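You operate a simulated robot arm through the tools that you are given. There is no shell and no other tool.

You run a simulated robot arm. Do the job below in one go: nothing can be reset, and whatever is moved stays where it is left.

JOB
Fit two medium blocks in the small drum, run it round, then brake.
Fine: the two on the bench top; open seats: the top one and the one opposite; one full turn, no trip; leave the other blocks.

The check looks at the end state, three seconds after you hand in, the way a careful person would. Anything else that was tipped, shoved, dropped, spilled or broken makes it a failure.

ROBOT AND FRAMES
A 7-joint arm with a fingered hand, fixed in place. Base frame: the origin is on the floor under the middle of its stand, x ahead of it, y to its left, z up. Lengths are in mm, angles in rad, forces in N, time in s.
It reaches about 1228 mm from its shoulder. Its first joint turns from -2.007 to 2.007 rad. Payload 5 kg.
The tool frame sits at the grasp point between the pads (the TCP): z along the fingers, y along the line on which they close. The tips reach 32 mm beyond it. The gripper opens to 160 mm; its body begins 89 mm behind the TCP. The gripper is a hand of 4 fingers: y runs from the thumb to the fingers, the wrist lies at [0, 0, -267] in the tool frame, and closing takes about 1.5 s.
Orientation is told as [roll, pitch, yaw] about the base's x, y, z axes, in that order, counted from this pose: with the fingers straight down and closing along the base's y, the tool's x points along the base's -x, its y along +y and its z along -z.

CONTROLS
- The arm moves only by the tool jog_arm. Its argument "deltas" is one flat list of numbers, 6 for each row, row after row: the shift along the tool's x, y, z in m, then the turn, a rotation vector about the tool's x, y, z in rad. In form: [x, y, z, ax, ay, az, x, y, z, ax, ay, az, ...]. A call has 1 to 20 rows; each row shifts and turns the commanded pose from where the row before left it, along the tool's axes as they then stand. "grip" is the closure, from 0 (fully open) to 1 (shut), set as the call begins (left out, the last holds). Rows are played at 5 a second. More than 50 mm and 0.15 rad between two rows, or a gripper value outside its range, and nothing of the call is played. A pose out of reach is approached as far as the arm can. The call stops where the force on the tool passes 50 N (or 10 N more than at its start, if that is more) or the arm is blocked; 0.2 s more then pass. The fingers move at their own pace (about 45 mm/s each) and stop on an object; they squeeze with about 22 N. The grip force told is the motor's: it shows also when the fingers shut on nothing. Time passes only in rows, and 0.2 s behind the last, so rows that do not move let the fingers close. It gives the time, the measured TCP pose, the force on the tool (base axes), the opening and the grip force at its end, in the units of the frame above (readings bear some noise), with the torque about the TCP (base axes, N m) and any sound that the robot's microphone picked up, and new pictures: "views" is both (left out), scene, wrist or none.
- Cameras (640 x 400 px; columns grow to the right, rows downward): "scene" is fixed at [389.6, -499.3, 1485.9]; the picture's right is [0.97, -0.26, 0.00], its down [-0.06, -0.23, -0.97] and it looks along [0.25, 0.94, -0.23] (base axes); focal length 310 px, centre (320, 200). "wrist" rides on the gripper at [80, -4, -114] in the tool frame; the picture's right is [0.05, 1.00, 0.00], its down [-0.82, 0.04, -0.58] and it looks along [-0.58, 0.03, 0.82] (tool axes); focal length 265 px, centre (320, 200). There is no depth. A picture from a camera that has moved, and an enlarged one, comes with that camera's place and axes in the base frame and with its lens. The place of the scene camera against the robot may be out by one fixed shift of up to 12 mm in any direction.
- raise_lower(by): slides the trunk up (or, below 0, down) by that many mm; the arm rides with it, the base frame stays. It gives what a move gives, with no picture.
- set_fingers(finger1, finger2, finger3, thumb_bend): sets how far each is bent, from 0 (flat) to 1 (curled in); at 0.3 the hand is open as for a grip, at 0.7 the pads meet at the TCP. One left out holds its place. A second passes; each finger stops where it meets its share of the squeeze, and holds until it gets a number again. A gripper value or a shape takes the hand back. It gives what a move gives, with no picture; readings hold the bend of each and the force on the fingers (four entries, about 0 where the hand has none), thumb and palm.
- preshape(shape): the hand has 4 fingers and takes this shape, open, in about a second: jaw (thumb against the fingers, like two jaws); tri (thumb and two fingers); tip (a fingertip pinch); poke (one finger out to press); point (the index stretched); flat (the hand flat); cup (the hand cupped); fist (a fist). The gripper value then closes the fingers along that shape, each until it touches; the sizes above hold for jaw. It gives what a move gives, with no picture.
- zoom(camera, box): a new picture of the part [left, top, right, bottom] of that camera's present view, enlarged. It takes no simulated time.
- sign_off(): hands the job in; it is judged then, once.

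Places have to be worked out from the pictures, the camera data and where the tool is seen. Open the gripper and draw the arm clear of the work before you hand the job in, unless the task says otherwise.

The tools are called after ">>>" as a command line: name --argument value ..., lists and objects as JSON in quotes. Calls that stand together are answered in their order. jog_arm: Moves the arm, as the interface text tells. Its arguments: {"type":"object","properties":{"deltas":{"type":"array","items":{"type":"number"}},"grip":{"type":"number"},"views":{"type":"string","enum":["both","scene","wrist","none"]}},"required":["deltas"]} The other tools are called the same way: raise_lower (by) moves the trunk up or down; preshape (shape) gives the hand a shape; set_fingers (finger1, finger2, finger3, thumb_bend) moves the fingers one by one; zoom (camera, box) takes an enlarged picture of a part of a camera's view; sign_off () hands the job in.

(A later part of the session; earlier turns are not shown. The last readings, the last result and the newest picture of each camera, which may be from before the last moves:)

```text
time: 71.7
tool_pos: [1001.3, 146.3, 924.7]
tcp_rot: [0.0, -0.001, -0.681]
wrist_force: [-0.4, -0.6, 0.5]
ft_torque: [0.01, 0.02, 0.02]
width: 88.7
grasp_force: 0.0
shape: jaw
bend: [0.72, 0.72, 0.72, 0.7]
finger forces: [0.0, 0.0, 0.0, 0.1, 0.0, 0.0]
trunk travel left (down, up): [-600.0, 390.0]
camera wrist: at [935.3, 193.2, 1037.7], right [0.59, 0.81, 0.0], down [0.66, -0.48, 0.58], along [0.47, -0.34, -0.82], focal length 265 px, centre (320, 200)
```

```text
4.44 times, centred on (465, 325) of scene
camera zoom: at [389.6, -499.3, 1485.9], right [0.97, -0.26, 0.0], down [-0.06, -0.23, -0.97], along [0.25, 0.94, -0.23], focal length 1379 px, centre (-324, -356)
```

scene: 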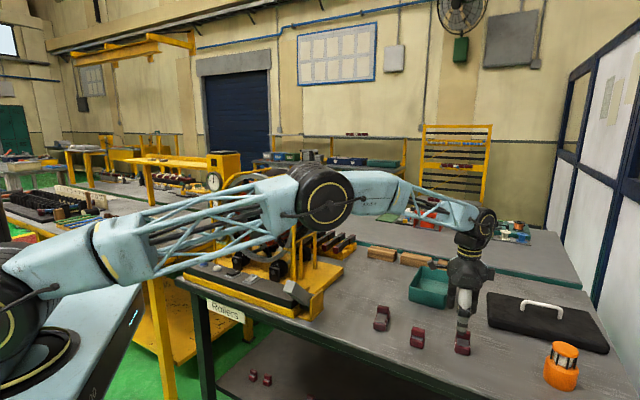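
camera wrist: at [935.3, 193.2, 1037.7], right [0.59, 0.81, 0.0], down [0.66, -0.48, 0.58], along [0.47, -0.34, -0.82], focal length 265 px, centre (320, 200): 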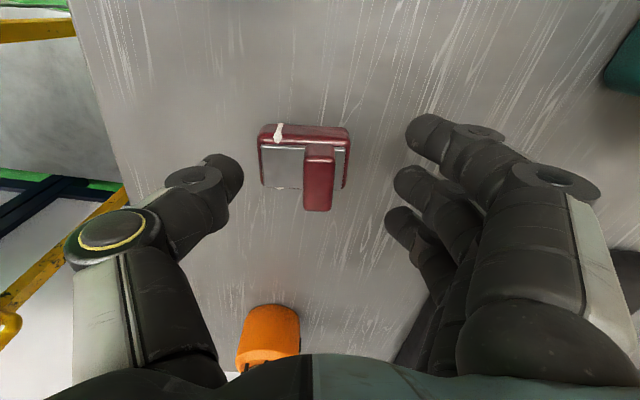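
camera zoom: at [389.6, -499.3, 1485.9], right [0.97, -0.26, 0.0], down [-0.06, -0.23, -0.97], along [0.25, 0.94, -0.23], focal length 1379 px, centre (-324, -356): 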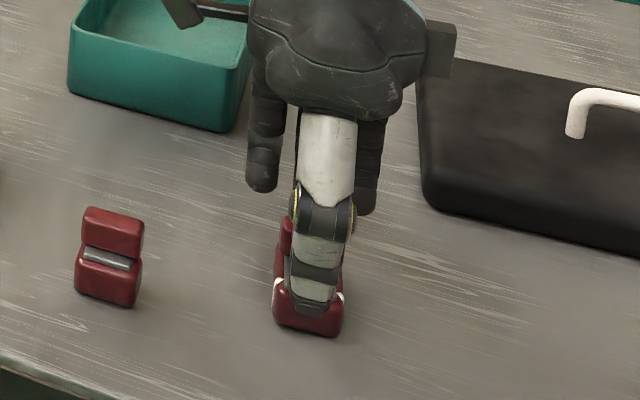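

The framing is practically identical to block A's before grasping (bar at the same spot). Fingers are well clear of the tray and case, so I'll close the grip.

>>> jog_arm --deltas '[0, 0, 0, 0, 0, 0, 0, 0, 0, 0, 0, 0, 0, 0, 0, 0, 0, 0, 0, 0, 0, 0, 0, 0, 0, 0, 0, 0, 0, 0, 0, 0, 0, 0, 0, 0, 0, 0, 0, 0, 0, 0]' --grip 0.93 --views "wrist"

>>> jog_arm --deltas '[0, 0, -0.01, 0, 0, 0, 0, 0, -0.03, 0, 0, 0, 0, 0, 0, 0, 0, 0]'

>>> zoom --camera "scene" --box '[430, 270, 500, 370]'

>>> zoom --camera "wrist" --box '[220, 60, 420, 230]'

```text
time: 73.2
tool_pos: [1000.1, 146.2, 924.0]
tcp_rot: [0.0, 0.0, -0.679]
wrist_force: [0.0, -1.1, 0.2]
ft_torque: [0.03, -0.06, -0.01]
width: 1.3
grasp_force: 22.0
shape: jaw
bend: [0.68, 0.71, 0.67, 0.7]
finger forces: [0.1, 12.9, 0.5, 0.1, 14.6, 0.0]
trunk travel left (down, up): [-600.0, 390.0]
camera wrist: at [935.0, 192.9, 1037.9], right [0.59, 0.81, 0.0], down [0.66, -0.48, 0.58], along [0.47, -0.34, -0.82], focal length 265 px, centre (320, 200)
```

wrist: 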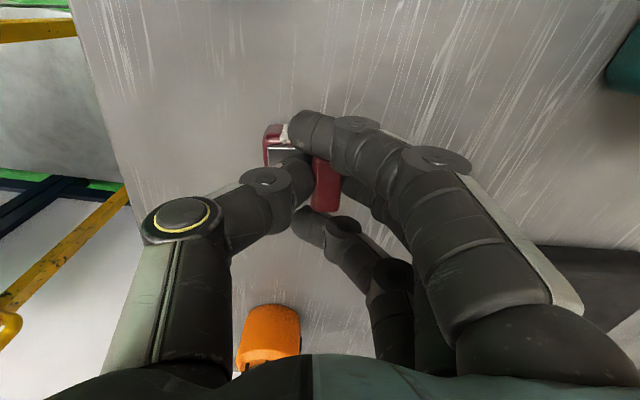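

```text
time: 74.0
tool_pos: [1000.9, 145.7, 964.1]
tcp_rot: [-0.002, -0.001, -0.679]
wrist_force: [-0.1, 0.5, -5.6]
ft_torque: [0.03, -0.02, 0.02]
width: 0.3
grasp_force: 22.1
shape: jaw
bend: [0.68, 0.7, 0.68, 0.7]
finger forces: [0.1, 12.2, 0.3, 0.0, 12.8, 0.0]
trunk travel left (down, up): [-600.0, 390.0]
camera wrist: at [935.8, 193.5, 1076.8], right [0.59, 0.81, 0.0], down [0.66, -0.48, 0.58], along [0.47, -0.34, -0.82], focal length 265 px, centre (320, 200)
```

scene: 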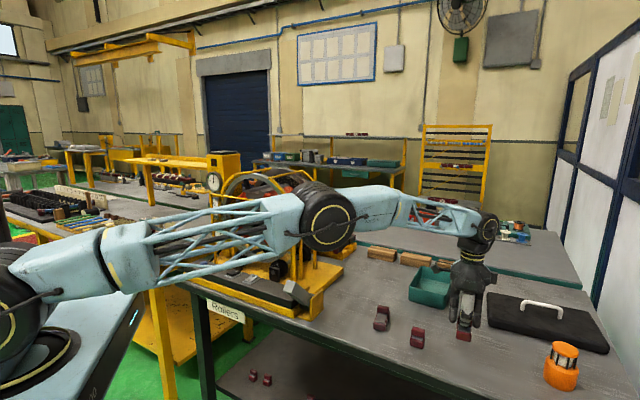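
wrist: 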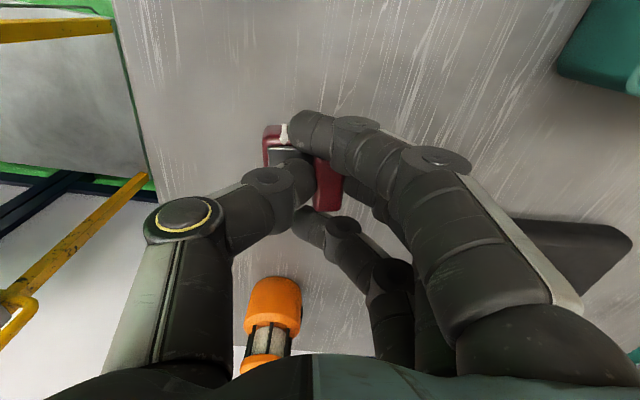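

```text
4.00 times, centred on (465, 320) of scene
camera zoom: at [389.6, -499.3, 1485.9], right [0.97, -0.26, 0.0], down [-0.06, -0.23, -0.97], along [0.25, 0.94, -0.23], focal length 1241 px, centre (-260, -280)
```

zoom: 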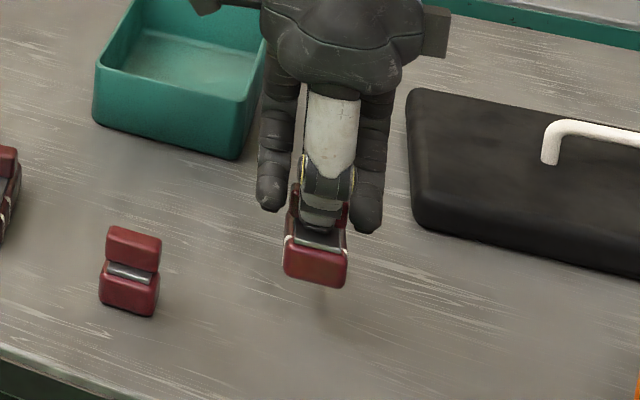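

```text
2.35 times, centred on (320, 145) of wrist
camera zoom: at [935.8, 193.5, 1076.8], right [0.59, 0.81, 0.0], down [0.66, -0.48, 0.58], along [0.47, -0.34, -0.82], focal length 624 px, centre (320, 329)
```

zoom: 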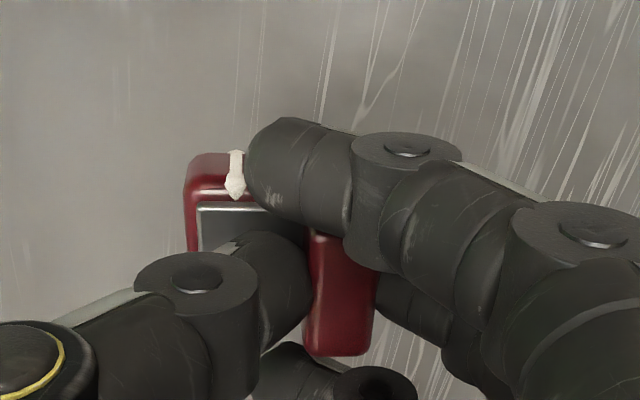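

Block D is held with the same forces and weight as block A (−5.6 N). I'll raise the trunk back by 150 mm with the block in hand.

>>> raise_lower --by 150

>>> jog_arm --deltas '[0, 0, 0, 0, 0, 0.104, 0.04, 0, -0.02, 0, 0, 0, 0.04, 0, -0.02, 0, 0, 0, 0.04, 0, -0.02, 0, 0, 0, 0.04, 0, -0.025, 0, 0, 0, 0.04, 0, -0.025, 0, 0, 0, 0.035, 0, -0.03, 0, 0, 0, 0.035, 0, -0.03, 0, 0, 0, 0.035, 0, -0.03, 0, 0, 0, 0.035, 0, -0.03, 0, 0, 0, 0.035, 0, -0.03, 0, 0, 0, 0.035, 0, -0.03, 0, 0, 0]' --views "scene"

```text
time: 75.8
tool_pos: [999.6, 146.2, 1113.1]
tcp_rot: [-0.002, -0.001, -0.679]
wrist_force: [-0.7, -0.2, -5.2]
ft_torque: [0.02, -0.01, 0.01]
width: 0.6
grasp_force: 21.4
shape: jaw
bend: [0.68, 0.7, 0.68, 0.7]
finger forces: [0.0, 12.1, 0.4, 0.0, 12.8, 0.0]
trunk travel left (down, up): [-750.0, 240.0]
```

```text
time: 78.4
tool_pos: [707.4, 436.9, 1401.8]
tcp_rot: [0.0, -0.001, -0.784]
wrist_force: [-1.3, 0.3, -5.5]
ft_torque: [0.02, -0.05, -0.02]
width: 0.2
grasp_force: 21.8
shape: jaw
bend: [0.68, 0.7, 0.68, 0.7]
finger forces: [0.1, 12.2, 0.5, 0.0, 12.4, 0.1]
trunk travel left (down, up): [-750.0, 240.0]
```

scene: 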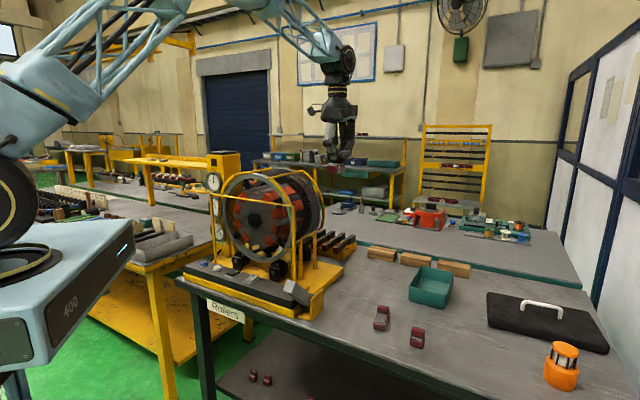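

Yaw is −45° with the block still firmly held. I'll carry it over the drum at z≈1420 to u≈−171, v≈921.

>>> jog_arm --deltas '[0.0363, 0.0112, -0.002, 0, 0, 0, 0.0363, 0.0112, -0.002, 0, 0, 0, 0.0363, 0.0112, -0.002, 0, 0, 0, 0.0363, 0.0112, -0.002, 0, 0, 0, 0.0363, 0.0112, -0.002, 0, 0, 0, 0.0363, 0.0112, -0.002, 0, 0, 0, 0.0363, 0.0112, -0.002, 0, 0, 0, 0.0363, 0.0112, -0.002, 0, 0, 0, 0.0363, 0.0112, -0.002, 0, 0, 0, 0.0363, 0.0112, 0, 0, 0, 0, 0, 0, 0, 0, 0, 0]'

>>> zoom --camera "wrist" --box '[200, 50, 440, 250]'

>>> zoom --camera "scene" --box '[205, 165, 225, 190]'

```text
time: 80.8
tool_pos: [533.8, 770.8, 1422.8]
tcp_rot: [-0.001, 0.0, -0.784]
wrist_force: [-0.2, 0.4, -5.5]
ft_torque: [0.04, 0.01, 0.0]
width: 0.5
grasp_force: 22.2
shape: jaw
bend: [0.68, 0.7, 0.68, 0.7]
finger forces: [0.0, 12.2, 0.5, 0.0, 11.7, 0.0]
trunk travel left (down, up): [-750.0, 240.0]
camera wrist: at [474.2, 824.6, 1535.8], right [0.67, 0.74, 0.0], down [0.61, -0.54, 0.58], along [0.43, -0.39, -0.82], focal length 265 px, centre (320, 200)
```

scene: 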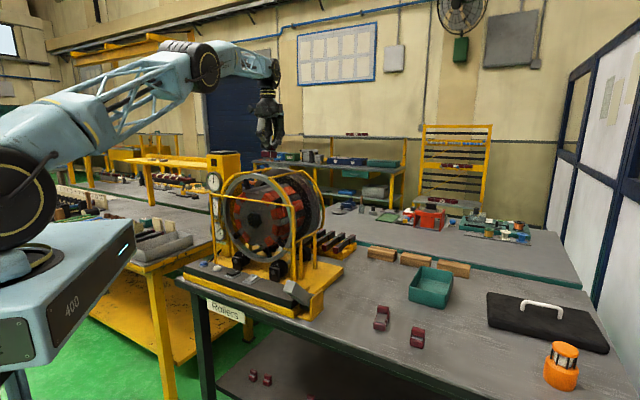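
wrist: 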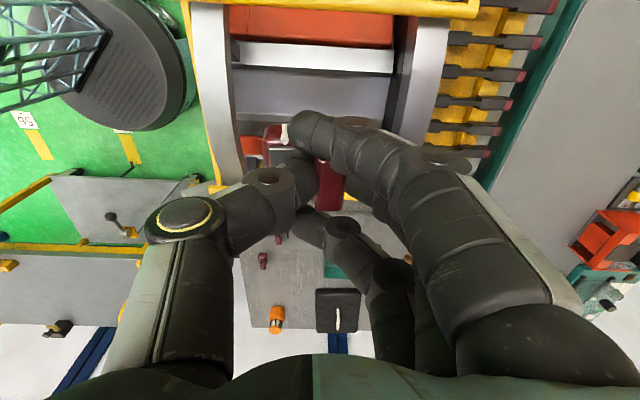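

```text
2.00 times, centred on (320, 150) of wrist
camera zoom: at [474.2, 824.6, 1535.8], right [0.67, 0.74, 0.0], down [0.61, -0.54, 0.58], along [0.43, -0.39, -0.82], focal length 531 px, centre (320, 300)
```

zoom: 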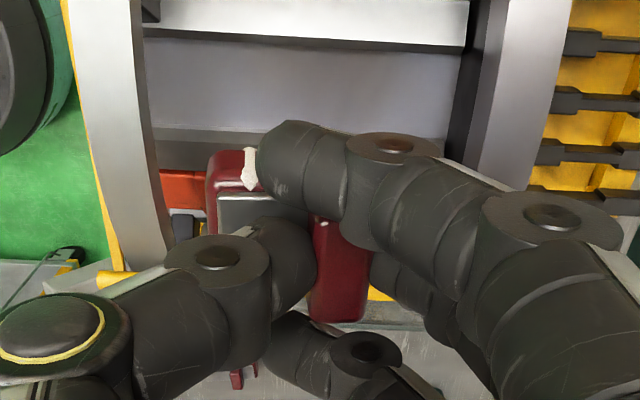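

```text
16.00 times, centred on (215, 178) of scene
camera zoom: at [389.6, -499.3, 1485.9], right [0.97, -0.26, 0.0], down [-0.06, -0.23, -0.97], along [0.25, 0.94, -0.23], focal length 4966 px, centre (2000, 560)
```

zoom: 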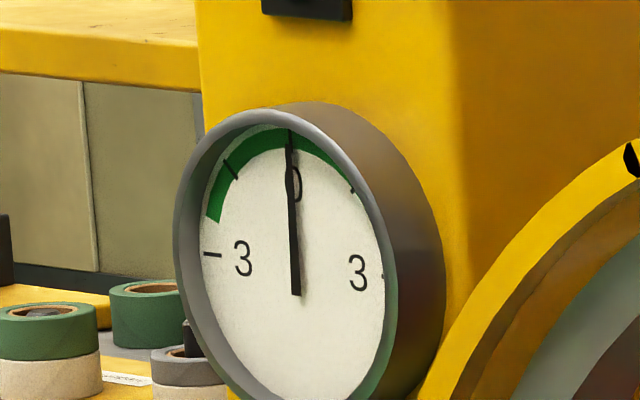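

Pull is about zero and the empty seat is under the block; the seat looks a couple of mm further toward −u than before. I'll shift 2 mm, descend to z≈1325, and inspect.

>>> jog_arm --deltas '[0.002, 0, 0.035, 0, 0, 0, 0, 0, 0.03, 0, 0, 0, 0, 0, 0.022, 0, 0, 0, 0, 0, 0.01, 0, 0, 0]' --views "wrist"

>>> zoom --camera "wrist" --box '[200, 50, 440, 250]'

>>> zoom --camera "wrist" --box '[225, 95, 365, 215]'

```text
time: 81.8
tool_pos: [530.2, 771.9, 1325.3]
tcp_rot: [0.001, 0.0, -0.783]
wrist_force: [0.2, -0.5, -5.0]
ft_torque: [0.01, -0.01, 0.0]
width: 0.5
grasp_force: 22.4
shape: jaw
bend: [0.68, 0.7, 0.68, 0.7]
finger forces: [0.0, 12.2, 0.4, 0.1, 11.6, 0.0]
trunk travel left (down, up): [-750.0, 240.0]
camera wrist: at [471.0, 825.8, 1437.6], right [0.67, 0.74, 0.0], down [0.61, -0.55, 0.58], along [0.43, -0.39, -0.82], focal length 265 px, centre (320, 200)
```

wrist: 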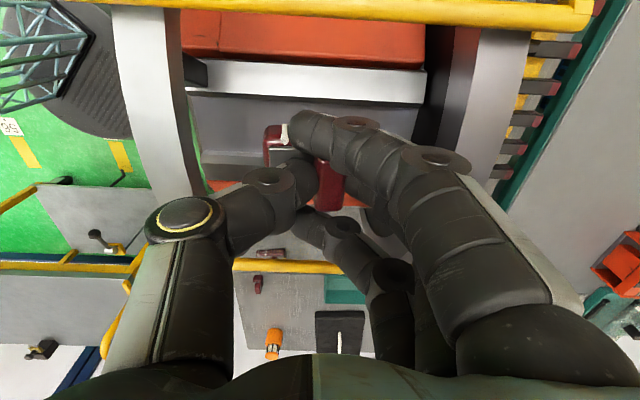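

```text
2.00 times, centred on (320, 150) of wrist
camera zoom: at [471.0, 825.8, 1437.6], right [0.67, 0.74, 0.0], down [0.61, -0.55, 0.58], along [0.43, -0.39, -0.82], focal length 531 px, centre (320, 300)
```

zoom: 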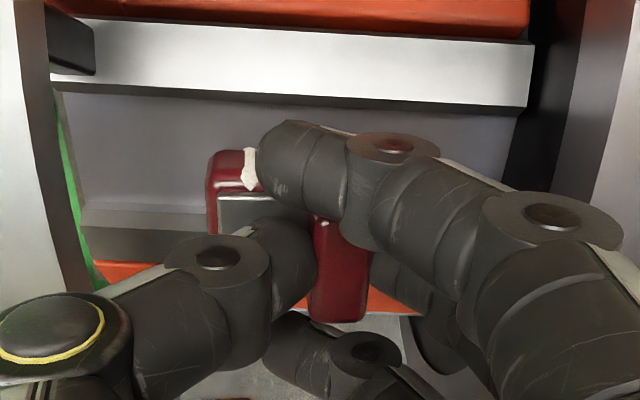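

```text
3.33 times, centred on (295, 155) of wrist
camera zoom: at [471.0, 825.8, 1437.6], right [0.67, 0.74, 0.0], down [0.61, -0.55, 0.58], along [0.43, -0.39, -0.82], focal length 885 px, centre (403, 350)
```

zoom: 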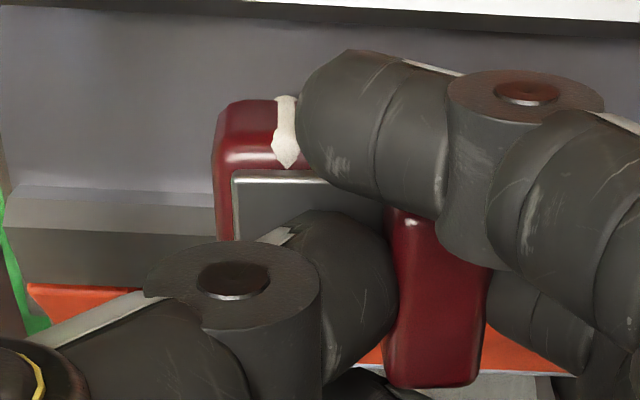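

Compared with block A at this point, block D sits about 3.5 mm more toward +u relative to the seat. I'll correct by 3.5 mm and lower 18 mm.

>>> jog_arm --deltas '[0.0035, 0, 0, 0, 0, 0, 0, 0, 0.006, 0, 0, 0, 0, 0, 0.006, 0, 0, 0, 0, 0, 0.006, 0, 0, 0]' --views "wrist"

>>> zoom --camera "wrist" --box '[225, 95, 365, 215]'

```text
time: 82.8
tool_pos: [527.6, 776.5, 1306.9]
tcp_rot: [-0.001, 0.0, -0.783]
wrist_force: [-0.5, 0.5, -6.0]
ft_torque: [0.02, -0.01, 0.02]
width: 0.4
grasp_force: 22.3
shape: jaw
bend: [0.68, 0.7, 0.68, 0.7]
finger forces: [0.0, 12.1, 0.4, 0.1, 11.6, 0.1]
trunk travel left (down, up): [-750.0, 240.0]
camera wrist: at [468.2, 829.7, 1420.1], right [0.67, 0.74, 0.0], down [0.61, -0.55, 0.58], along [0.43, -0.39, -0.82], focal length 265 px, centre (320, 200)
```

wrist: 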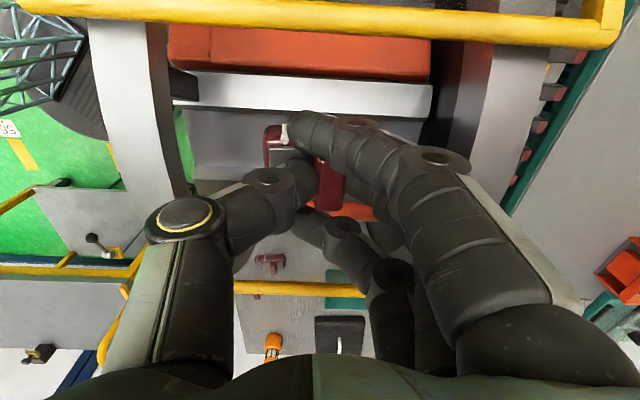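

```text
3.33 times, centred on (295, 155) of wrist
camera zoom: at [468.2, 829.7, 1420.1], right [0.67, 0.74, 0.0], down [0.61, -0.55, 0.58], along [0.43, -0.39, -0.82], focal length 885 px, centre (403, 350)
```

zoom: 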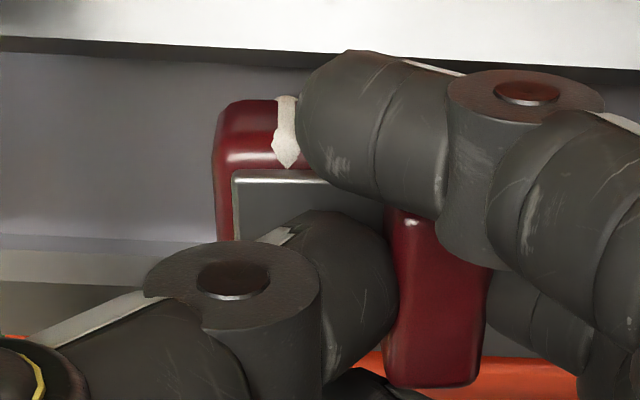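

Now the gap to the near rib matches block A's. I'll lower 8 mm more.

>>> jog_arm --deltas '[0, 0, 0.004, 0, 0, 0, 0, 0, 0.004, 0, 0, 0, 0, 0, 0, 0, 0, 0]' --views "none"

>>> jog_arm --deltas '[0, 0, 0.002, 0, 0, 0, 0, 0, 0.002, 0, 0, 0]' --views "none"

```text
time: 83.6
tool_pos: [528.6, 775.1, 1298.5]
tcp_rot: [0.0, 0.0, -0.784]
wrist_force: [0.1, 0.0, -5.7]
ft_torque: [-0.04, -0.04, 0.01]
width: 0.1
grasp_force: 22.5
shape: jaw
bend: [0.68, 0.7, 0.68, 0.7]
finger forces: [0.1, 12.1, 0.4, 0.0, 11.7, 0.0]
trunk travel left (down, up): [-750.0, 240.0]
```

```text
time: 84.2
tool_pos: [527.5, 776.6, 1295.9]
tcp_rot: [0.0, 0.001, -0.783]
wrist_force: [-1.3, 0.4, -1.0]
ft_torque: [0.05, -0.04, 0.0]
width: 0.1
grasp_force: 21.5
shape: jaw
bend: [0.68, 0.7, 0.68, 0.71]
finger forces: [0.1, 12.2, 0.1, 0.0, 13.7, 0.1]
trunk travel left (down, up): [-750.0, 240.0]
```

Load is coming off at z≈1296 (−1.0 N), so the block is touching the floor. I'll go 2 mm more to seat it and check the picture.

>>> jog_arm --deltas '[0, 0, 0.002, 0, 0, 0, 0, 0, 0, 0, 0, 0]' --views "wrist"

>>> zoom --camera "wrist" --box '[225, 95, 365, 215]'

```text
time: 84.8
tool_pos: [528.7, 774.2, 1294.0]
tcp_rot: [0.001, 0.0, -0.783]
wrist_force: [-3.7, 0.8, 7.1]
ft_torque: [0.08, -0.1, -0.02]
width: 0.7
grasp_force: 22.4
shape: jaw
bend: [0.68, 0.7, 0.68, 0.71]
finger forces: [0.0, 14.1, 0.2, 0.0, 17.3, 0.0]
trunk travel left (down, up): [-750.0, 240.0]
camera wrist: at [467.8, 829.0, 1407.2], right [0.67, 0.74, 0.0], down [0.61, -0.55, 0.58], along [0.43, -0.38, -0.82], focal length 265 px, centre (320, 200)
```

wrist: 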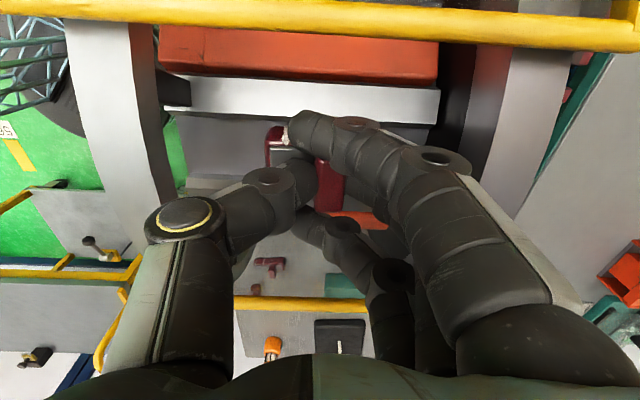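

```text
3.33 times, centred on (295, 155) of wrist
camera zoom: at [467.8, 829.0, 1407.2], right [0.67, 0.74, 0.0], down [0.61, -0.55, 0.58], along [0.43, -0.38, -0.82], focal length 885 px, centre (403, 350)
```

zoom: 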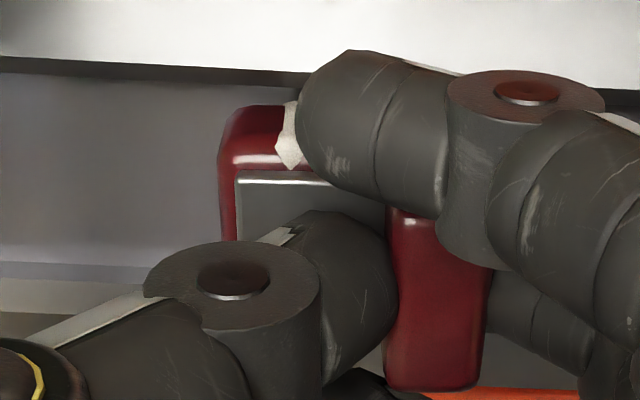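

The block is resting on the seat floor (7 N up), at the same height as the first one and between the ribs. I'll release with the same moderate opening.

>>> jog_arm --deltas '[0, 0, 0, 0, 0, 0, 0, 0, 0, 0, 0, 0, 0, 0, 0, 0, 0, 0, 0, 0, 0, 0, 0, 0, 0, 0, 0, 0, 0, 0]' --grip 0.62 --views "wrist"

>>> zoom --camera "wrist" --box '[200, 60, 420, 240]'

>>> zoom --camera "scene" --box '[205, 165, 230, 245]'

```text
time: 86.0
tool_pos: [528.4, 774.8, 1292.3]
tcp_rot: [-0.001, 0.0, -0.784]
wrist_force: [0.9, 0.2, 0.3]
ft_torque: [0.01, -0.02, 0.06]
width: 60.1
grasp_force: 0.0
shape: jaw
bend: [0.73, 0.73, 0.73, 0.7]
finger forces: [0.0, 0.1, 0.0, 0.0, 0.0, 0.0]
trunk travel left (down, up): [-750.0, 240.0]
camera wrist: at [468.9, 829.2, 1405.8], right [0.67, 0.74, 0.0], down [0.61, -0.55, 0.58], along [0.43, -0.39, -0.82], focal length 265 px, centre (320, 200)
```

wrist: 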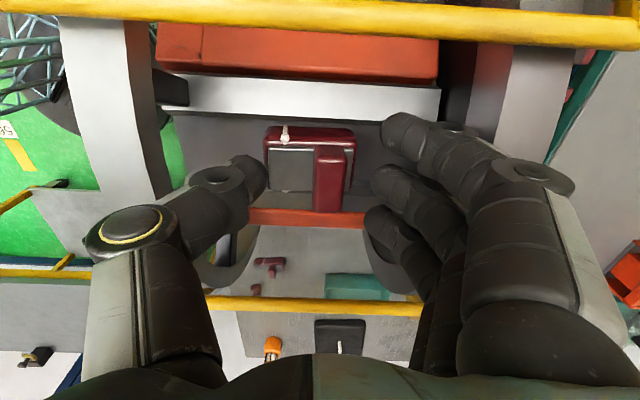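

```text
2.22 times, centred on (310, 150) of wrist
camera zoom: at [468.9, 829.2, 1405.8], right [0.67, 0.74, 0.0], down [0.61, -0.55, 0.58], along [0.43, -0.39, -0.82], focal length 590 px, centre (342, 311)
```

zoom: 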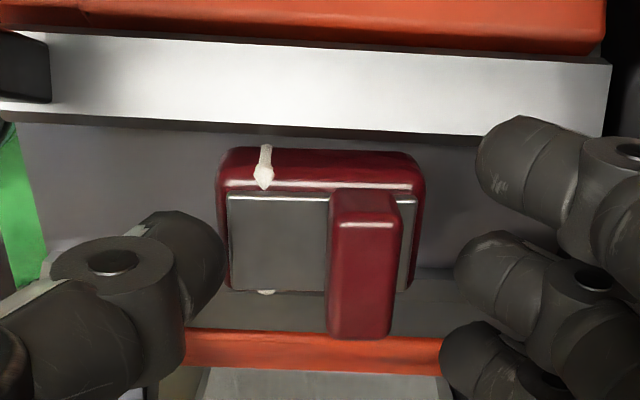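

```text
5.00 times, centred on (218, 205) of scene
camera zoom: at [389.6, -499.3, 1485.9], right [0.97, -0.26, 0.0], down [-0.06, -0.23, -0.97], along [0.25, 0.94, -0.23], focal length 1552 px, centre (832, 175)
```

zoom: 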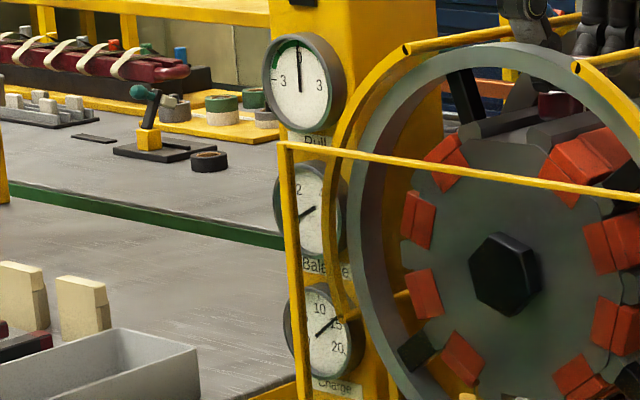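

Balance is back to 0 and Pull is 0 with both medium blocks seated. I'll raise the hand straight up out of the drum.

>>> jog_arm --deltas '[0, 0, -0.02, 0, 0, 0, 0, 0, -0.04, 0, 0, 0, 0, 0, -0.04, 0, 0, 0, 0, 0, -0.04, 0, 0, 0]' --views "wrist"

>>> zoom --camera "wrist" --box '[200, 0, 440, 200]'

>>> zoom --camera "scene" --box '[218, 165, 310, 265]'

>>> zoom --camera "scene" --box '[208, 192, 224, 242]'

```text
time: 87.0
tool_pos: [528.0, 775.1, 1432.1]
tcp_rot: [0.001, -0.001, -0.784]
wrist_force: [0.1, -0.8, 0.0]
ft_torque: [0.03, 0.01, 0.01]
width: 60.1
grasp_force: 0.1
shape: jaw
bend: [0.73, 0.73, 0.73, 0.7]
finger forces: [0.0, 0.1, 0.0, 0.0, 0.0, 0.0]
trunk travel left (down, up): [-750.0, 240.0]
camera wrist: at [468.6, 828.7, 1545.7], right [0.67, 0.74, 0.0], down [0.61, -0.55, 0.58], along [0.43, -0.39, -0.82], focal length 265 px, centre (320, 200)
```

wrist: 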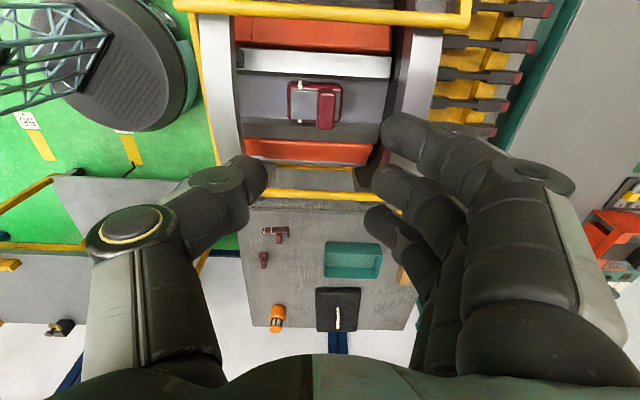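

```text
2.00 times, centred on (320, 100) of wrist
camera zoom: at [468.6, 828.7, 1545.7], right [0.67, 0.74, 0.0], down [0.61, -0.55, 0.58], along [0.43, -0.39, -0.82], focal length 531 px, centre (320, 400)
```

zoom: 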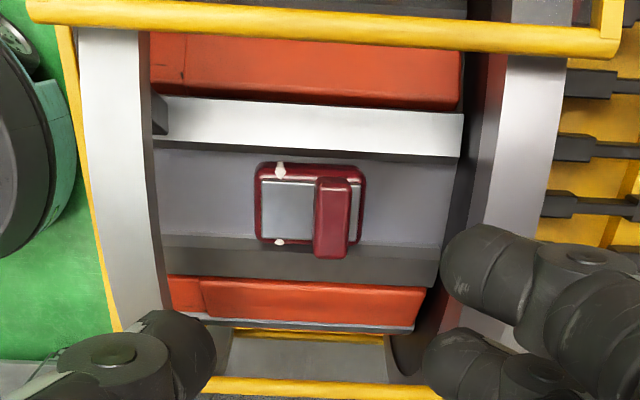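

```text
4.00 times, centred on (264, 215) of scene
camera zoom: at [389.6, -499.3, 1485.9], right [0.97, -0.26, 0.0], down [-0.06, -0.23, -0.97], along [0.25, 0.94, -0.23], focal length 1241 px, centre (544, 140)
```

zoom: 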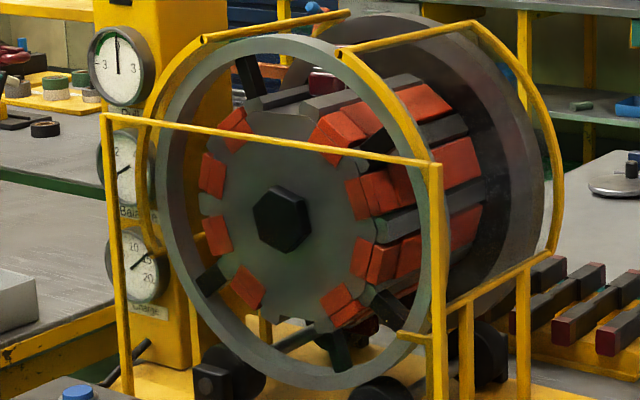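

```text
8.00 times, centred on (216, 217) of scene
camera zoom: at [389.6, -499.3, 1485.9], right [0.97, -0.26, 0.0], down [-0.06, -0.23, -0.97], along [0.25, 0.94, -0.23], focal length 2483 px, centre (1152, 64)
```

zoom: 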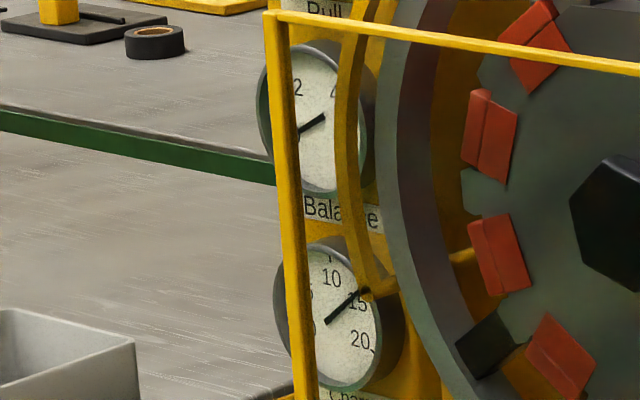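

Both blocks look square in their seats, Charge is about 14.5, and a full turn should need about 10. I'll move back to the front, yaw to +45°, and set the thumb-poker shape again.

>>> jog_arm --deltas '[0.007, -0.043, 0, 0, 0, 0, 0.007, -0.043, 0, 0, 0, 0, 0.007, -0.043, 0, 0, 0, 0, 0.007, -0.043, 0, 0, 0, 0, 0.007, -0.043, 0, 0, 0, 0, 0.007, -0.043, 0, 0, 0, 0, 0.007, -0.043, 0, 0, 0, 0, 0, 0, 0, 0, 0, -0.1426, 0, 0, 0, 0, 0, -0.1426, 0, 0, 0, 0, 0, -0.1426, 0, 0, 0, 0, 0, -0.1426, 0, 0, 0, 0, 0, -0.1426, 0, 0, 0, 0, 0, -0.1426, 0, 0, 0, 0, 0, -0.1426, 0, 0, 0, 0, 0, -0.1426, 0, 0, 0, 0, 0, -0.1426, 0, 0, 0, 0, 0, -0.1426, 0, 0, 0, 0, 0, -0.1426]' --views "none"

>>> set_fingers --finger1 1.0 --finger2 1.0 --finger3 1.0 --thumb_bend 0.3

>>> jog_arm --deltas '[0, 0, 0, 0, 0, 0, 0, 0, 0, 0, 0, 0]'

```text
time: 90.8
tool_pos: [281.4, 597.3, 1432.2]
tcp_rot: [0.001, 0.001, 0.787]
wrist_force: [-0.2, -0.6, -0.2]
ft_torque: [0.03, 0.01, 0.03]
width: 60.3
grasp_force: 0.0
shape: jaw
bend: [0.73, 0.73, 0.73, 0.7]
finger forces: [0.0, 0.0, 0.0, 0.0, 0.0, 0.0]
trunk travel left (down, up): [-750.0, 240.0]
```

```text
time: 91.8
tool_pos: [280.5, 598.1, 1432.9]
tcp_rot: [-0.001, -0.001, 0.784]
wrist_force: [-0.3, -0.8, -0.3]
ft_torque: [-0.02, -0.02, -0.03]
width: 78.1
grasp_force: 0.1
shape: fingers
bend: [1.0, 1.0, 1.0, 0.3]
finger forces: [0.0, 0.1, 0.1, 0.0, 0.0, 0.1]
trunk travel left (down, up): [-750.0, 240.0]
```

```text
time: 92.4
tool_pos: [280.1, 597.0, 1431.6]
tcp_rot: [0.001, 0.0, 0.785]
wrist_force: [0.0, 0.1, 0.4]
ft_torque: [-0.03, -0.01, 0.0]
width: 77.8
grasp_force: 0.1
shape: fingers
bend: [1.0, 1.0, 1.0, 0.3]
finger forces: [0.1, 0.1, 0.1, 0.0, 0.0, 0.1]
trunk travel left (down, up): [-750.0, 240.0]
camera wrist: at [226.9, 536.7, 1545.7], right [-0.74, 0.67, 0.0], down [0.55, 0.61, 0.58], along [0.39, 0.43, -0.82], focal length 265 px, centre (320, 200)
```

scene: 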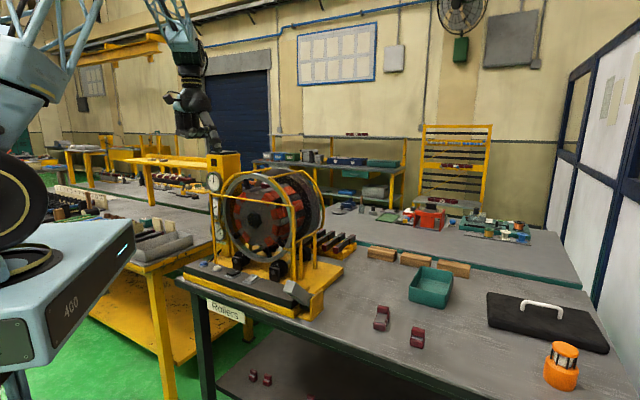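
wrist: 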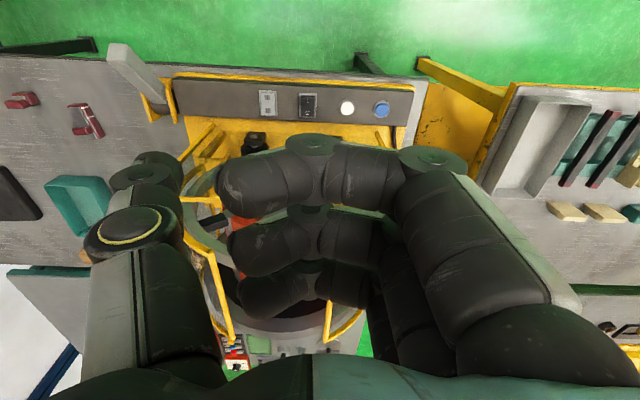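

I'll move the thumb down to hover above the white button, using the TCP position that worked before.

>>> jog_arm --deltas '[-0.0095, 0.0159, 0.0442, 0, 0, 0, -0.0095, 0.0159, 0.0442, 0, 0, 0, -0.0095, 0.0159, 0.0442, 0, 0, 0, -0.0095, 0.0159, 0.0442, 0, 0, 0, -0.0095, 0.0159, 0.0442, 0, 0, 0, -0.0095, 0.0159, 0.0442, 0, 0, 0, -0.0095, 0.0159, 0.0442, 0, 0, 0, -0.0095, 0.0159, 0.0442, 0, 0, 0, -0.0095, 0.0159, 0.0442, 0, 0, 0, -0.0095, 0.0159, 0.0402, 0, 0, 0, 0, 0, 0, 0, 0, 0]'

>>> zoom --camera "wrist" --box '[60, 60, 260, 260]'

>>> zoom --camera "scene" --box '[195, 240, 255, 300]'

```text
time: 94.8
tool_pos: [234.0, 774.6, 995.0]
tcp_rot: [0.001, 0.0, 0.786]
wrist_force: [-0.2, 0.4, 0.0]
ft_torque: [0.04, 0.02, -0.01]
width: 77.8
grasp_force: 0.0
shape: fingers
bend: [1.0, 1.0, 1.0, 0.3]
finger forces: [0.0, 0.1, 0.0, 0.0, 0.1, 0.1]
trunk travel left (down, up): [-750.0, 240.0]
camera wrist: at [179.3, 714.4, 1108.4], right [-0.74, 0.67, 0.0], down [0.55, 0.61, 0.58], along [0.39, 0.43, -0.82], focal length 265 px, centre (320, 200)
```

scene: 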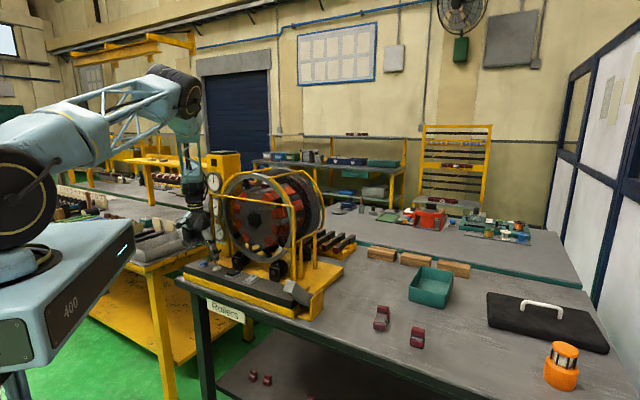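
wrist: 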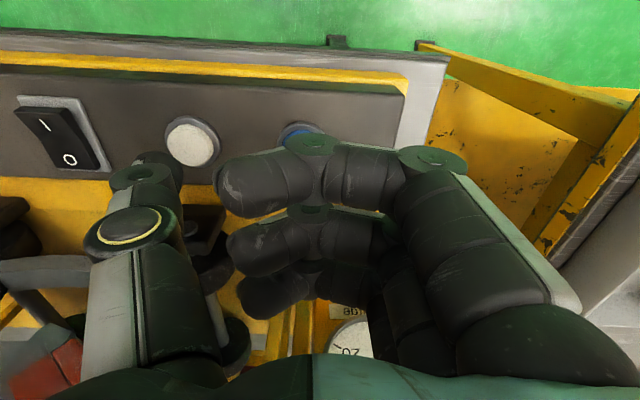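

```text
2.00 times, centred on (160, 160) of wrist
camera zoom: at [179.3, 714.4, 1108.4], right [-0.74, 0.67, 0.0], down [0.55, 0.61, 0.58], along [0.39, 0.43, -0.82], focal length 531 px, centre (640, 280)
```

zoom: 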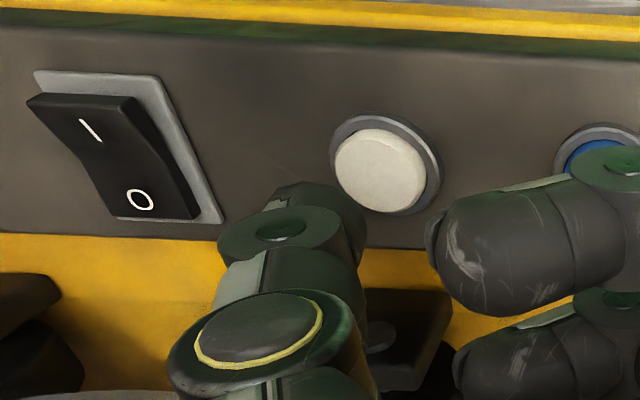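

```text
6.67 times, centred on (225, 270) of scene
camera zoom: at [389.6, -499.3, 1485.9], right [0.97, -0.26, 0.0], down [-0.06, -0.23, -0.97], along [0.25, 0.94, -0.23], focal length 2069 px, centre (953, -267)
```

zoom: 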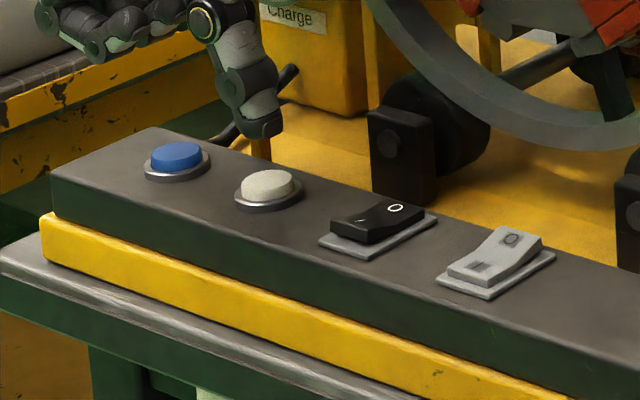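

Aligned. I'll lower to just above contact first.

>>> jog_arm --deltas '[-0.002, 0, 0.015, 0, 0, 0, 0, 0, 0.012, 0, 0, 0]' --views "wrist"

>>> zoom --camera "wrist" --box '[60, 60, 260, 260]'

```text
time: 95.4
tool_pos: [236.2, 777.8, 968.4]
tcp_rot: [-0.002, 0.0, 0.786]
wrist_force: [-0.6, 0.1, -0.6]
ft_torque: [-0.01, -0.02, 0.01]
width: 77.9
grasp_force: 0.1
shape: fingers
bend: [1.0, 1.0, 1.0, 0.3]
finger forces: [0.0, 0.0, 0.2, 0.1, 0.0, 0.0]
trunk travel left (down, up): [-750.0, 240.0]
camera wrist: at [182.4, 717.8, 1080.6], right [-0.74, 0.67, 0.0], down [0.55, 0.61, 0.58], along [0.39, 0.43, -0.82], focal length 265 px, centre (320, 200)
```

wrist: 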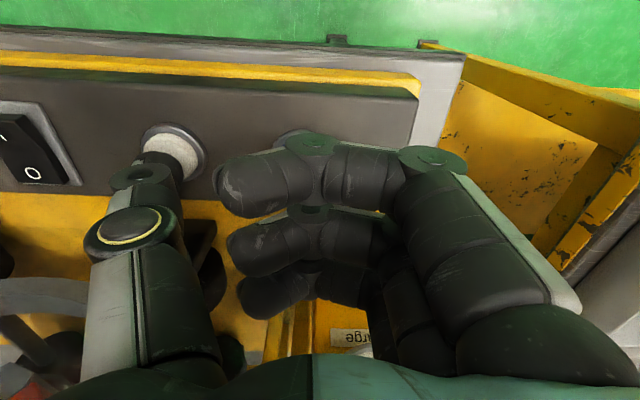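

```text
2.00 times, centred on (160, 160) of wrist
camera zoom: at [182.4, 717.8, 1080.6], right [-0.74, 0.67, 0.0], down [0.55, 0.61, 0.58], along [0.39, 0.43, -0.82], focal length 531 px, centre (640, 280)
```

zoom: 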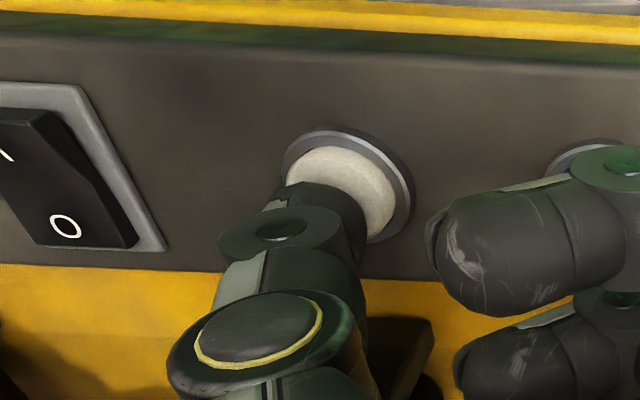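

Same framing as the first press. I'll press and hold the white button for about 3.5 s and check progress and the trip lamp.

>>> jog_arm --deltas '[0, 0, 0.004, 0, 0, 0, 0, 0, 0.003, 0, 0, 0, 0, 0, 0, 0, 0, 0, 0, 0, 0, 0, 0, 0, 0, 0, 0, 0, 0, 0, 0, 0, 0, 0, 0, 0]' --views "none"

>>> zoom --camera "scene" --box '[205, 145, 310, 265]'

```text
time: 96.8
tool_pos: [236.6, 777.8, 960.7]
tcp_rot: [0.0, 0.0, 0.786]
wrist_force: [-1.4, 1.6, 5.1]
ft_torque: [-0.33, -0.39, 0.02]
width: 78.3
grasp_force: 2.7
shape: fingers
bend: [1.0, 1.0, 1.0, 0.3]
finger forces: [0.1, 0.0, 0.1, 0.0, 6.2, 0.0]
trunk travel left (down, up): [-750.0, 240.0]
heard: click
```

```text
3.33 times, centred on (258, 205) of scene
camera zoom: at [389.6, -499.3, 1485.9], right [0.97, -0.26, 0.0], down [-0.06, -0.23, -0.97], along [0.25, 0.94, -0.23], focal length 1034 px, centre (528, 183)
```

zoom: 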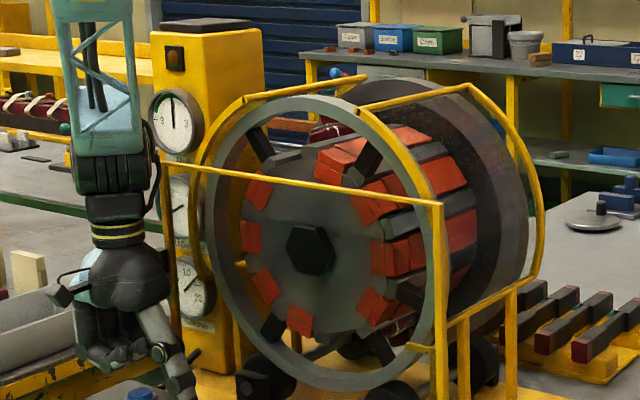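

Turning smoothly with Pull and Balance at zero and the lamp dark. I'll keep holding for another 2.2 s.

>>> jog_arm --deltas '[0, 0, 0, 0, 0, 0, 0, 0, 0, 0, 0, 0, 0, 0, 0, 0, 0, 0, 0, 0, 0, 0, 0, 0, 0, 0, 0, 0, 0, 0, 0, 0, 0, 0, 0, 0, 0, 0, 0, 0, 0, 0, 0, 0, 0, 0, 0, 0, 0, 0, 0, 0, 0, 0, 0, 0, 0, 0, 0, 0]' --views "none"

>>> zoom --camera "scene" --box '[205, 145, 310, 265]'

>>> zoom --camera "scene" --box '[208, 192, 224, 242]'

```text
time: 99.0
tool_pos: [236.3, 776.6, 960.1]
tcp_rot: [0.001, 0.001, 0.785]
wrist_force: [-2.2, 1.3, 6.3]
ft_torque: [-0.39, -0.37, 0.03]
width: 78.3
grasp_force: 3.1
shape: fingers
bend: [1.0, 1.0, 1.0, 0.3]
finger forces: [0.0, 0.0, 0.0, 0.0, 6.3, 0.0]
trunk travel left (down, up): [-750.0, 240.0]
```

```text
3.33 times, centred on (258, 205) of scene
camera zoom: at [389.6, -499.3, 1485.9], right [0.97, -0.26, 0.0], down [-0.06, -0.23, -0.97], along [0.25, 0.94, -0.23], focal length 1034 px, centre (528, 183)
```

zoom: 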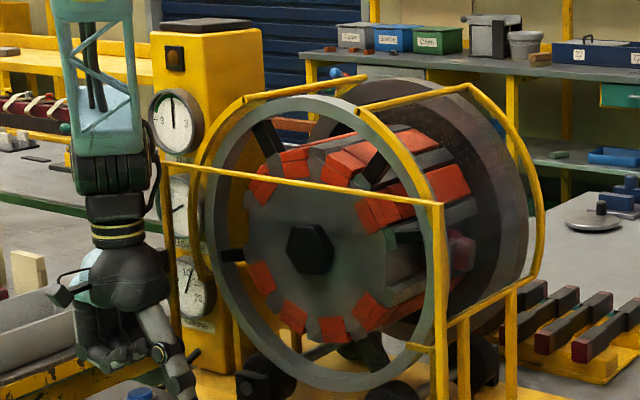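

```text
8.00 times, centred on (216, 217) of scene
camera zoom: at [389.6, -499.3, 1485.9], right [0.97, -0.26, 0.0], down [-0.06, -0.23, -0.97], along [0.25, 0.94, -0.23], focal length 2483 px, centre (1152, 64)
```

zoom: 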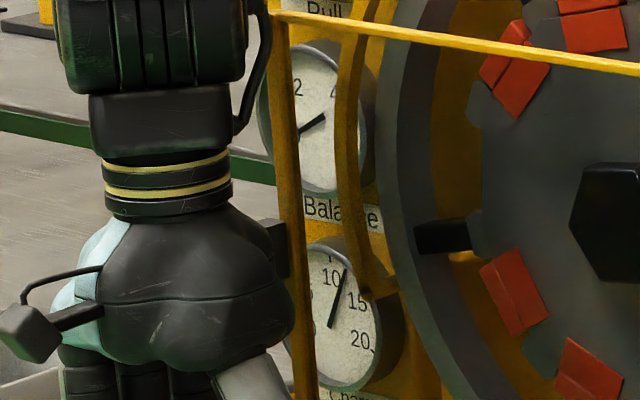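

About 78° so far with Charge near 12, consistent with enough for the whole turn. I'll hold for 4 s more.

>>> jog_arm --deltas '[0, 0, 0, 0, 0, 0, 0, 0, 0, 0, 0, 0, 0, 0, 0, 0, 0, 0, 0, 0, 0, 0, 0, 0, 0, 0, 0, 0, 0, 0, 0, 0, 0, 0, 0, 0, 0, 0, 0, 0, 0, 0, 0, 0, 0, 0, 0, 0, 0, 0, 0, 0, 0, 0, 0, 0, 0, 0, 0, 0, 0, 0, 0, 0, 0, 0, 0, 0, 0, 0, 0, 0, 0, 0, 0, 0, 0, 0, 0, 0, 0, 0, 0, 0, 0, 0, 0, 0, 0, 0, 0, 0, 0, 0, 0, 0, 0, 0, 0, 0, 0, 0, 0, 0, 0, 0, 0, 0]' --views "none"

>>> zoom --camera "scene" --box '[205, 145, 310, 265]'

>>> zoom --camera "scene" --box '[208, 192, 224, 242]'

```text
time: 102.8
tool_pos: [236.1, 776.4, 962.2]
tcp_rot: [0.0, 0.001, 0.784]
wrist_force: [-1.3, 2.6, 6.3]
ft_torque: [-0.36, -0.41, 0.05]
width: 78.0
grasp_force: 3.2
shape: fingers
bend: [1.0, 1.0, 1.0, 0.3]
finger forces: [0.0, 0.1, 0.0, 0.1, 6.3, 0.0]
trunk travel left (down, up): [-750.0, 240.0]
```

```text
3.33 times, centred on (258, 205) of scene
camera zoom: at [389.6, -499.3, 1485.9], right [0.97, -0.26, 0.0], down [-0.06, -0.23, -0.97], along [0.25, 0.94, -0.23], focal length 1034 px, centre (528, 183)
```

zoom: 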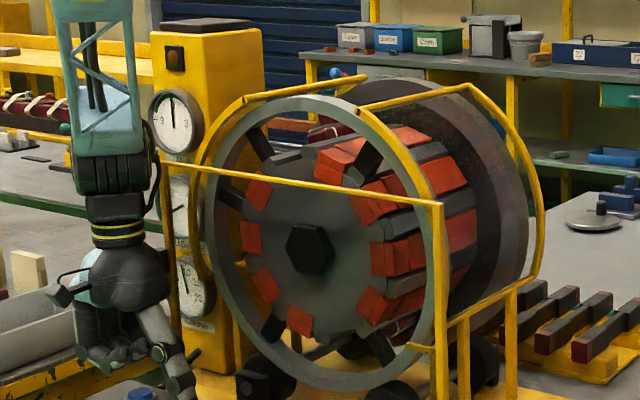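

```text
8.00 times, centred on (216, 217) of scene
camera zoom: at [389.6, -499.3, 1485.9], right [0.97, -0.26, 0.0], down [-0.06, -0.23, -0.97], along [0.25, 0.94, -0.23], focal length 2483 px, centre (1152, 64)
```

zoom: 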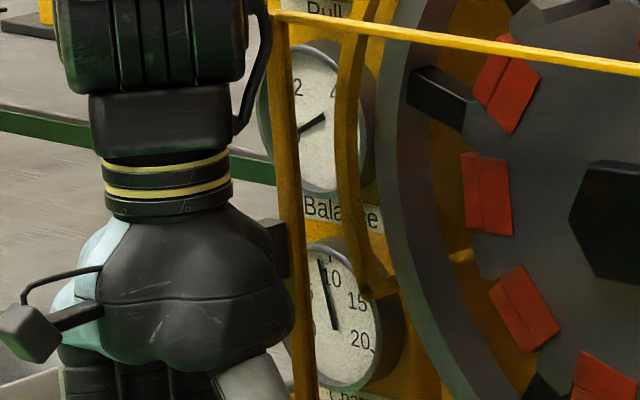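

The pattern matches the picture at 17° plus exactly half a turn, so it's at about 197° at 30°/s with Charge about 9. I'll hold for 3.8 s more, then check closely near the end of the turn.

>>> jog_arm --deltas '[0, 0, 0, 0, 0, 0, 0, 0, 0, 0, 0, 0, 0, 0, 0, 0, 0, 0, 0, 0, 0, 0, 0, 0, 0, 0, 0, 0, 0, 0, 0, 0, 0, 0, 0, 0, 0, 0, 0, 0, 0, 0, 0, 0, 0, 0, 0, 0, 0, 0, 0, 0, 0, 0, 0, 0, 0, 0, 0, 0, 0, 0, 0, 0, 0, 0, 0, 0, 0, 0, 0, 0, 0, 0, 0, 0, 0, 0, 0, 0, 0, 0, 0, 0, 0, 0, 0, 0, 0, 0, 0, 0, 0, 0, 0, 0, 0, 0, 0, 0, 0, 0, 0, 0, 0, 0, 0, 0]' --views "none"

>>> zoom --camera "scene" --box '[205, 145, 310, 265]'

>>> zoom --camera "scene" --box '[218, 165, 310, 265]'

```text
time: 106.6
tool_pos: [237.4, 777.1, 961.7]
tcp_rot: [0.0, 0.0, 0.786]
wrist_force: [-1.4, 1.7, 6.1]
ft_torque: [-0.38, -0.38, 0.03]
width: 78.3
grasp_force: 3.2
shape: fingers
bend: [1.0, 1.0, 1.0, 0.3]
finger forces: [0.1, 0.0, 0.1, 0.1, 6.1, 0.0]
trunk travel left (down, up): [-750.0, 240.0]
```

```text
3.33 times, centred on (258, 205) of scene
camera zoom: at [389.6, -499.3, 1485.9], right [0.97, -0.26, 0.0], down [-0.06, -0.23, -0.97], along [0.25, 0.94, -0.23], focal length 1034 px, centre (528, 183)
```

zoom: 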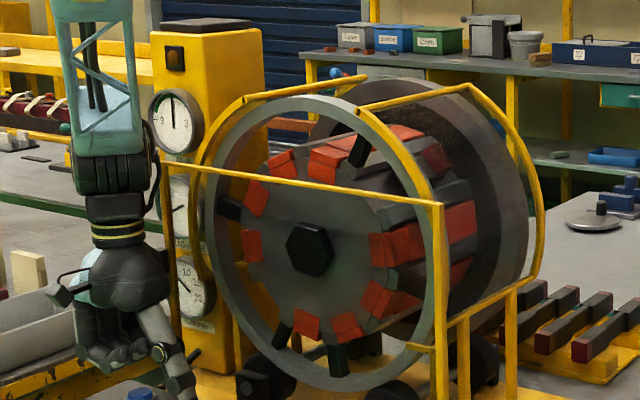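

```text
4.00 times, centred on (264, 215) of scene
camera zoom: at [389.6, -499.3, 1485.9], right [0.97, -0.26, 0.0], down [-0.06, -0.23, -0.97], along [0.25, 0.94, -0.23], focal length 1241 px, centre (544, 140)
```

zoom: 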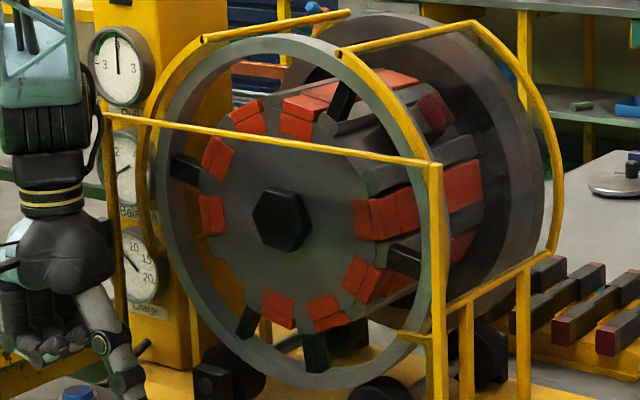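

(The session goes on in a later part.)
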